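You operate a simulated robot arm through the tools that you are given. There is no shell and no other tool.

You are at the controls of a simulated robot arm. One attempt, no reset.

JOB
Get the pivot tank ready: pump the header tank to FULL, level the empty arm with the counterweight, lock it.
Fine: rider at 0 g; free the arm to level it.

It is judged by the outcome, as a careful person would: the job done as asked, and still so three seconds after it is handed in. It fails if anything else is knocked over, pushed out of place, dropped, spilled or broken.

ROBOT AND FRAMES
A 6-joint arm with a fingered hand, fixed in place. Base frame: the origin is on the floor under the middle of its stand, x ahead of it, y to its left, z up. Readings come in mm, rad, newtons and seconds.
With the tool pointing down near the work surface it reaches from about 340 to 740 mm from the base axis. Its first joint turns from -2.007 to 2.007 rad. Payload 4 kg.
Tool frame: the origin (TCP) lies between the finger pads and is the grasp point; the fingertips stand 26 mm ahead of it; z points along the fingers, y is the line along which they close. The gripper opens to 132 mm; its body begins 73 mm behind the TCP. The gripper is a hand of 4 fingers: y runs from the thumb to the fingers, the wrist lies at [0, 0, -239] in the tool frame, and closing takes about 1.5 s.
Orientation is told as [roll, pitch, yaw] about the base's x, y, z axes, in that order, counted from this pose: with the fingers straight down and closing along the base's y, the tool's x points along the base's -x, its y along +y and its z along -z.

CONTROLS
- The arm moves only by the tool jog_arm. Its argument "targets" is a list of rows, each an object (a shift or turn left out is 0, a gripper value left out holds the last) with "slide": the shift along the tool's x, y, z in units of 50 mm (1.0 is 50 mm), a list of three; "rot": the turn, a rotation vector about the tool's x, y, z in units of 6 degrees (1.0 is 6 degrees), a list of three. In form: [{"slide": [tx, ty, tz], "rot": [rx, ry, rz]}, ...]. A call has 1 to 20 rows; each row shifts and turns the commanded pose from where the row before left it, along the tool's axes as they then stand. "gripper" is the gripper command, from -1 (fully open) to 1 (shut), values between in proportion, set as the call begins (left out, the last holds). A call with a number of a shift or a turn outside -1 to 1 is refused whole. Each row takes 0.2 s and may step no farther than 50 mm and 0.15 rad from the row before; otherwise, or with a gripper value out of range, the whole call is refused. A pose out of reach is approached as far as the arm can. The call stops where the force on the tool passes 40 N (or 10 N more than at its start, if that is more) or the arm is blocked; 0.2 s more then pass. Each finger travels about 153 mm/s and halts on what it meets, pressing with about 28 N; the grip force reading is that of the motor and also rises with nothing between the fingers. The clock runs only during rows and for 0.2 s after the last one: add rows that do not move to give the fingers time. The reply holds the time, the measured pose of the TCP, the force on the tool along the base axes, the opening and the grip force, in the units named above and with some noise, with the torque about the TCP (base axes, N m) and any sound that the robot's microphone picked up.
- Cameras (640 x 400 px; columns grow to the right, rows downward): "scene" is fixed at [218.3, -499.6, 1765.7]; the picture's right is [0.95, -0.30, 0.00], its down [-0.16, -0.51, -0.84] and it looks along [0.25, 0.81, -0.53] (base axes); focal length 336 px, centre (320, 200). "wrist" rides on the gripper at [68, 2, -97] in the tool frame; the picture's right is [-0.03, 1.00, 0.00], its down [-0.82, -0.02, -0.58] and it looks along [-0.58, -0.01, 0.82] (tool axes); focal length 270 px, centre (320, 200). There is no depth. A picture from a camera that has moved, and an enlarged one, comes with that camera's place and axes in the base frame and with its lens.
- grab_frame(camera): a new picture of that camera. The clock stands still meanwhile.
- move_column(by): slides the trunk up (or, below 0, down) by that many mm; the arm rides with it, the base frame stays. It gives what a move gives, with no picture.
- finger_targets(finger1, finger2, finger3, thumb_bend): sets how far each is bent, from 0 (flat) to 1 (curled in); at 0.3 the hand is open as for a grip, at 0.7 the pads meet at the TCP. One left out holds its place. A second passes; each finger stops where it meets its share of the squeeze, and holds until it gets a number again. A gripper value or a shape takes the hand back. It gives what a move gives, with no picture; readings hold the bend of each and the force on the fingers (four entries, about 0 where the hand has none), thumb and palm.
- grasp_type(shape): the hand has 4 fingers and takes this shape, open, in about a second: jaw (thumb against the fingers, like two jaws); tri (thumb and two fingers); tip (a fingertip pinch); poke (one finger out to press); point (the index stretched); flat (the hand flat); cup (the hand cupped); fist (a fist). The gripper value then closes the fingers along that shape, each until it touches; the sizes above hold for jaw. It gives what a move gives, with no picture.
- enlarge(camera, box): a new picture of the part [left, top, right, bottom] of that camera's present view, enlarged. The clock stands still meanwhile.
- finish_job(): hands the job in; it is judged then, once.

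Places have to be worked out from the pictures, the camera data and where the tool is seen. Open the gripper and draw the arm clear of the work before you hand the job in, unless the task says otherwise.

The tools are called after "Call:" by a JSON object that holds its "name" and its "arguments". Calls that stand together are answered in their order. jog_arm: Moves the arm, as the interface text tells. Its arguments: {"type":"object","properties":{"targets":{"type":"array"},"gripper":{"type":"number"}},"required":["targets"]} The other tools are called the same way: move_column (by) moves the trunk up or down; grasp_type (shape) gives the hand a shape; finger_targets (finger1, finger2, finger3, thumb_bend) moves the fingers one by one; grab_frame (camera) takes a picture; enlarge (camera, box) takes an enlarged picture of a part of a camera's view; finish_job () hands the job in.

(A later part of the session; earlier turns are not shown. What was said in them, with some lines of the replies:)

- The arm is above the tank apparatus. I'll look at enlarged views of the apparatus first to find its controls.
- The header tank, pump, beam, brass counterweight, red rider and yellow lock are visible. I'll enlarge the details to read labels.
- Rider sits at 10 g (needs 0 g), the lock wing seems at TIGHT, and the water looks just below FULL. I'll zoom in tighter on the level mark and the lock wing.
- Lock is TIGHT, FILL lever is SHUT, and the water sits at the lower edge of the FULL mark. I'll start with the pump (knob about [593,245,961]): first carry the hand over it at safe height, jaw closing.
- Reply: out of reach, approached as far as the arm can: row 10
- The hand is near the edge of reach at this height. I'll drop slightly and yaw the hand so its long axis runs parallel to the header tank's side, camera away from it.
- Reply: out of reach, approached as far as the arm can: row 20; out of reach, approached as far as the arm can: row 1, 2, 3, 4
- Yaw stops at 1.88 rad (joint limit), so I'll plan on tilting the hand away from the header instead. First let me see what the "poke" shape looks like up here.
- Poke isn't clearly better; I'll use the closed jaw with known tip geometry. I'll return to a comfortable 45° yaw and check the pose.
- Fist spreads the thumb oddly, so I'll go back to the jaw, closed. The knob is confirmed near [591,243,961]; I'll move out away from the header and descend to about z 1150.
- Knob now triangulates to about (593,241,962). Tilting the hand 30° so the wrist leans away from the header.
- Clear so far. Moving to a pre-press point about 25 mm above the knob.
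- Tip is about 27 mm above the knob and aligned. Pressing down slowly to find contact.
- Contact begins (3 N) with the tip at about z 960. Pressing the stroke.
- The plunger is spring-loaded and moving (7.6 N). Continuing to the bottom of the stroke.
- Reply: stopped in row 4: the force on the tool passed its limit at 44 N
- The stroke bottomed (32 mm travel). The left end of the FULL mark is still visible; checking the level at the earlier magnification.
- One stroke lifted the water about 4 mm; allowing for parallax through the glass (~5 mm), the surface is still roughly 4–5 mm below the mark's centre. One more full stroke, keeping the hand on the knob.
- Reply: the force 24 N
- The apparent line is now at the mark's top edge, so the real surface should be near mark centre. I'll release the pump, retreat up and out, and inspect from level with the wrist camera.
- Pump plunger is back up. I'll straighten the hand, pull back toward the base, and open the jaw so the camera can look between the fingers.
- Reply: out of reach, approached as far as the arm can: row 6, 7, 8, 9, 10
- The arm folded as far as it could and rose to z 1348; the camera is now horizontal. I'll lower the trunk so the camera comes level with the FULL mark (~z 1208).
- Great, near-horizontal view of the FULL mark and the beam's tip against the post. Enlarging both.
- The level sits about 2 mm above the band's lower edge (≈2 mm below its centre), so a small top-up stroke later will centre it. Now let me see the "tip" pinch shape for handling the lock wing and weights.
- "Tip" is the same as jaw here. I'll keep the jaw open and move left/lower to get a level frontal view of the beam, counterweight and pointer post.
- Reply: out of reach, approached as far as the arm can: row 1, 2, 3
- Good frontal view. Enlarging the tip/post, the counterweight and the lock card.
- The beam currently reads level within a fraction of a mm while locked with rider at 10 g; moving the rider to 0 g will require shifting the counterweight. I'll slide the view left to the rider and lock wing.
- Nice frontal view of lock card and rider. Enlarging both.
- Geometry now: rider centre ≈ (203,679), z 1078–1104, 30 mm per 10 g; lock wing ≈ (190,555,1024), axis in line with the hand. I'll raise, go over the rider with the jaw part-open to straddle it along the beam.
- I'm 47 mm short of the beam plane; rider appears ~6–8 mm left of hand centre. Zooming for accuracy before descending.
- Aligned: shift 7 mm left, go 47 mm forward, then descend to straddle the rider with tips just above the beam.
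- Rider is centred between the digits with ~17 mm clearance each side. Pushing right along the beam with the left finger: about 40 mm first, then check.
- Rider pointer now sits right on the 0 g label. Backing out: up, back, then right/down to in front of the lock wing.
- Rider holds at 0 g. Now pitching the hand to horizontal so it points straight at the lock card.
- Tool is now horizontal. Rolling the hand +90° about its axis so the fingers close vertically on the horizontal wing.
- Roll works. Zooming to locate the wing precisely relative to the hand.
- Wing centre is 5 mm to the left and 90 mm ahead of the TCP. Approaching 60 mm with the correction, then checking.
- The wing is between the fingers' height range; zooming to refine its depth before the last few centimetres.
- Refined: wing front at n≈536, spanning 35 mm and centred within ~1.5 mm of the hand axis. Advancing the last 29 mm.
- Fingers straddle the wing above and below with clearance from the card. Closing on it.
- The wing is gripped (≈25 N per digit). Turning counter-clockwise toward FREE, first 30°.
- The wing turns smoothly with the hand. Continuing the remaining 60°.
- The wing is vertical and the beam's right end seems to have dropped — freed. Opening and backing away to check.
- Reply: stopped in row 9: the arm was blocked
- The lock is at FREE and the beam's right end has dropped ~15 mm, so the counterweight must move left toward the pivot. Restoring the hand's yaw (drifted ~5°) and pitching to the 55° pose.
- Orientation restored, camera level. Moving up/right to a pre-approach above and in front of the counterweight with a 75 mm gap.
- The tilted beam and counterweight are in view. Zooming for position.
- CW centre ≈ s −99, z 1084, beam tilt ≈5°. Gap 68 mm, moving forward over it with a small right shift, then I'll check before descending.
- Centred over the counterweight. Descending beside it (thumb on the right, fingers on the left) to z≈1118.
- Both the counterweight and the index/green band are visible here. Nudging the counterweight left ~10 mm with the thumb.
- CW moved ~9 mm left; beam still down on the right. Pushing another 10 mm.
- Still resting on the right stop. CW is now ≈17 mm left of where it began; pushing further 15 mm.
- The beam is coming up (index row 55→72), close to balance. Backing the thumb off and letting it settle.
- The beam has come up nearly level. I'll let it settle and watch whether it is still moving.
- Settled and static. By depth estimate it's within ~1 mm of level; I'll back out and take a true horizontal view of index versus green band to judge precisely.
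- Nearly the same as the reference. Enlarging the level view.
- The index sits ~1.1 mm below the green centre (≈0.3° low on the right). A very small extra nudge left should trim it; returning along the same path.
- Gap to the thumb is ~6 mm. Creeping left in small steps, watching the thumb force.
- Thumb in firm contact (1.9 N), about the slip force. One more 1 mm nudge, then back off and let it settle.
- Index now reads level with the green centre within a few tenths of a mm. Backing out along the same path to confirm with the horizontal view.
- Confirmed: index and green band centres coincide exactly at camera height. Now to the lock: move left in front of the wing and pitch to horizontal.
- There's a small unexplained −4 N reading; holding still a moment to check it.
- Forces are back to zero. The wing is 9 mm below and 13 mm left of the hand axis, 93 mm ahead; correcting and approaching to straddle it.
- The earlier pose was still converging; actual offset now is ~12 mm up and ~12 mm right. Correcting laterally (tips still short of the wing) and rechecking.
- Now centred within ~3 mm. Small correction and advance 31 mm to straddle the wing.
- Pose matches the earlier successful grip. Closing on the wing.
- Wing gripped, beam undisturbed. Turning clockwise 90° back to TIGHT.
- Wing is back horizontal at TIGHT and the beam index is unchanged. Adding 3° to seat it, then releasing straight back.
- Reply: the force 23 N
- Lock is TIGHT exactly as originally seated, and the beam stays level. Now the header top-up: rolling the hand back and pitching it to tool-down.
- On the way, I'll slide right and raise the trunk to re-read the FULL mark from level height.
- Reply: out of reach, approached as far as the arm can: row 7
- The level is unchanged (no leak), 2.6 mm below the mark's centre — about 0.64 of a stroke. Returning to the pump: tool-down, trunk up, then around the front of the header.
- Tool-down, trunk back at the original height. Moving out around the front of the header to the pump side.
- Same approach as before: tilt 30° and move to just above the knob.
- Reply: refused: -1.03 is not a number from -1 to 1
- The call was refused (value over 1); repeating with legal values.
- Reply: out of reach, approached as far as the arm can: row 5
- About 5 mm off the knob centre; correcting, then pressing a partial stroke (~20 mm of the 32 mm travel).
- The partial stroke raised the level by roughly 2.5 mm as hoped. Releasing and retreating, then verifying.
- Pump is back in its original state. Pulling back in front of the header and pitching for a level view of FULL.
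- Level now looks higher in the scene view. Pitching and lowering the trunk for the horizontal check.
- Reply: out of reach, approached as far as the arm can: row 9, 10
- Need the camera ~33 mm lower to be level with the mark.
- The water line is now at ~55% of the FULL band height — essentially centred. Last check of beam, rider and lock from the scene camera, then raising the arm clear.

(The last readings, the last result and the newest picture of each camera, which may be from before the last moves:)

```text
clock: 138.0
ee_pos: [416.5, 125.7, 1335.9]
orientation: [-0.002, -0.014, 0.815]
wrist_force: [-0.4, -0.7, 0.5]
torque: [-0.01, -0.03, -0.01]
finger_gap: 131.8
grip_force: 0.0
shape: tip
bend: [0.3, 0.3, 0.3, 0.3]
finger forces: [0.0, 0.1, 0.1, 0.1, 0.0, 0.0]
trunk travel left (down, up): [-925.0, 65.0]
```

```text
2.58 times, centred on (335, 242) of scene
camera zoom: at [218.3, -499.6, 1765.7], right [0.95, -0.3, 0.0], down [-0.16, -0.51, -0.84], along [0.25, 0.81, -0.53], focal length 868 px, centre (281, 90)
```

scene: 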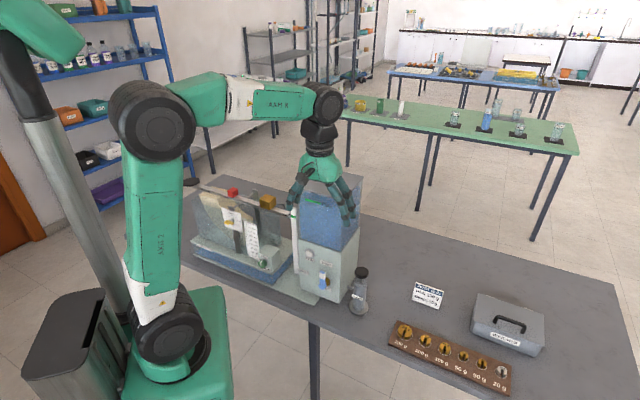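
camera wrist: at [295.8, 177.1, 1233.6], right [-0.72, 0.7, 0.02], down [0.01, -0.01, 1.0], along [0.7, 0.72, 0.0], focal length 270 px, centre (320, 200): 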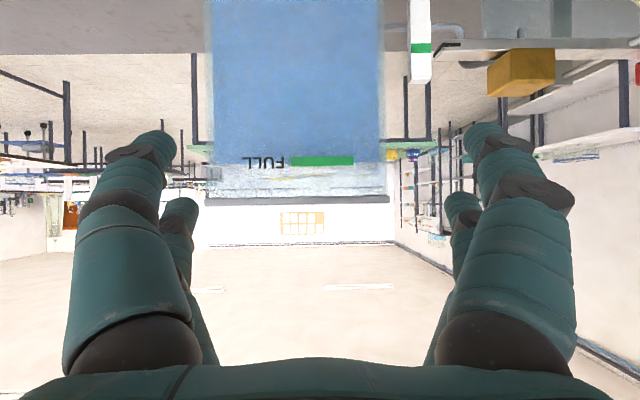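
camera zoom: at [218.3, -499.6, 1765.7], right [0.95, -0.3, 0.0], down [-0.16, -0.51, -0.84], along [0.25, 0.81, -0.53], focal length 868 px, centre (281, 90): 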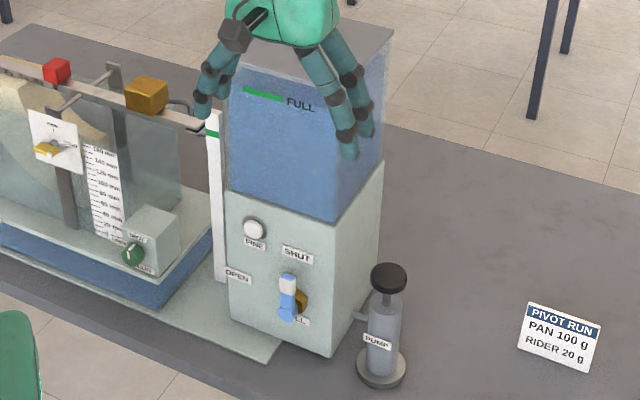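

All checks pass: rider at 0 g, beam index on the green line, wing at TIGHT, level in the FULL band, pump and valves untouched. Moving the hand a bit further clear before handing in.

Call:
{"name": "jog_arm", "arguments": {"targets": [{"slide": [0.5, -0.7, 0]}, {"slide": [0.3, -0.8, 0]}, {"slide": [0, -0.8, 0]}, {"slide": [0, 0, 0]}, {"slide": [0, 0, 0]}, {"slide": [0, 0, 0]}, {"slide": [0, 0, 0]}, {"slide": [0, 0, 0]}], "gripper": -1}}

Call:
{"name": "enlarge", "arguments": {"camera": "scene", "box": [190, 160, 390, 320]}}

Call:
{"name": "enlarge", "arguments": {"camera": "scene", "box": [280, 200, 304, 230]}}

Call:
{"name": "enlarge", "arguments": {"camera": "scene", "box": [295, 185, 345, 216]}}

```text
clock: 139.8
ee_pos: [473.2, 17.5, 1336.7]
orientation: [-0.004, -0.013, 0.813]
wrist_force: [0.3, -0.2, -0.8]
torque: [0.01, 0.02, 0.02]
finger_gap: 131.9
grip_force: 0.0
shape: tip
bend: [0.3, 0.3, 0.3, 0.3]
finger forces: [0.1, 0.1, 0.0, 0.0, 0.1, 0.0]
trunk travel left (down, up): [-925.0, 65.0]
```

```text
2.50 times, centred on (290, 240) of scene
camera zoom: at [218.3, -499.6, 1765.7], right [0.95, -0.3, 0.0], down [-0.16, -0.51, -0.84], along [0.25, 0.81, -0.53], focal length 841 px, centre (395, 100)
```

zoom: 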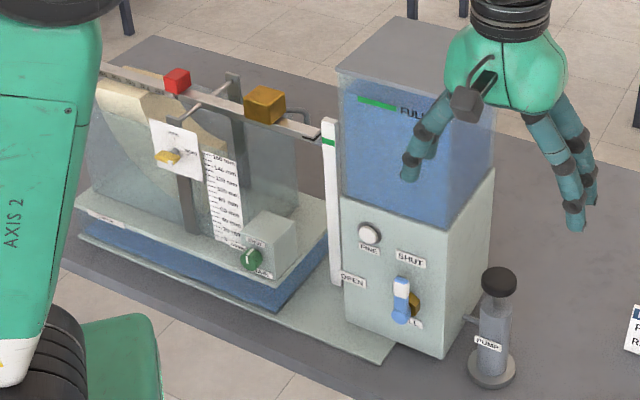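

```text
13.33 times, centred on (292, 215) of scene
camera zoom: at [218.3, -499.6, 1765.7], right [0.95, -0.3, 0.0], down [-0.16, -0.51, -0.84], along [0.25, 0.81, -0.53], focal length 4485 px, centre (693, 0)
```

zoom: 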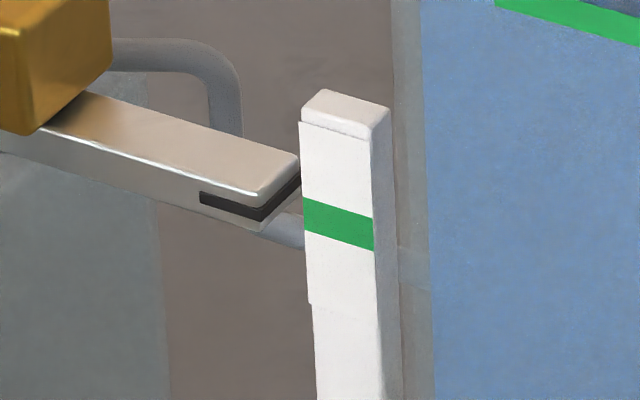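

```text
12.80 times, centred on (320, 200) of scene
camera zoom: at [218.3, -499.6, 1765.7], right [0.95, -0.3, 0.0], down [-0.16, -0.51, -0.84], along [0.25, 0.81, -0.53], focal length 4306 px, centre (320, 194)
```

zoom: 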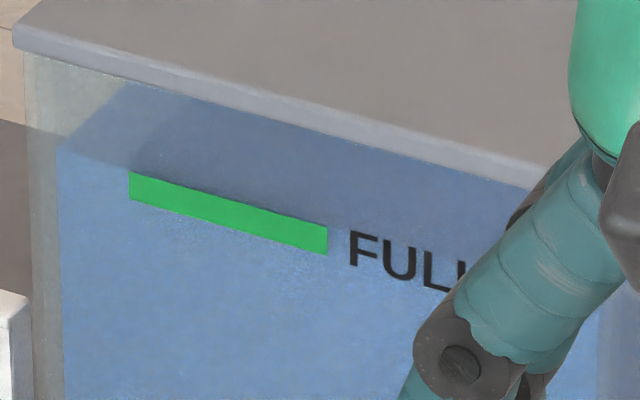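

Everything is stable: header at FULL, rider at 0 g, arm level on the green mark, lock at TIGHT, hand open and clear. Handing the job in.

Call:
{"name": "finish_job", "arguments": {}}

```text
The job is handed in.
```

The pivot tank is ready and I've handed the job in. Nothing was knocked, spilled or moved out of place as far as I could see.

- **Header tank:** I gave the pump two full strokes and one partial stroke. The water line now sits at about the middle of the FULL mark.
- **Rider:** I slid it from 10 g to 0 g, and it stayed there.
- **Arm:** With the lock at FREE and the rider at 0 g, I slid the counterweight left, about 3 cm in all. The arm's index now lines up with the centre of the green mark.
- **Lock:** I turned it back to TIGHT, and the arm stayed level afterwards.

I left the FILL valve at SHUT and did not touch the drain or the FINE knob. The hand is open and clear of the work.
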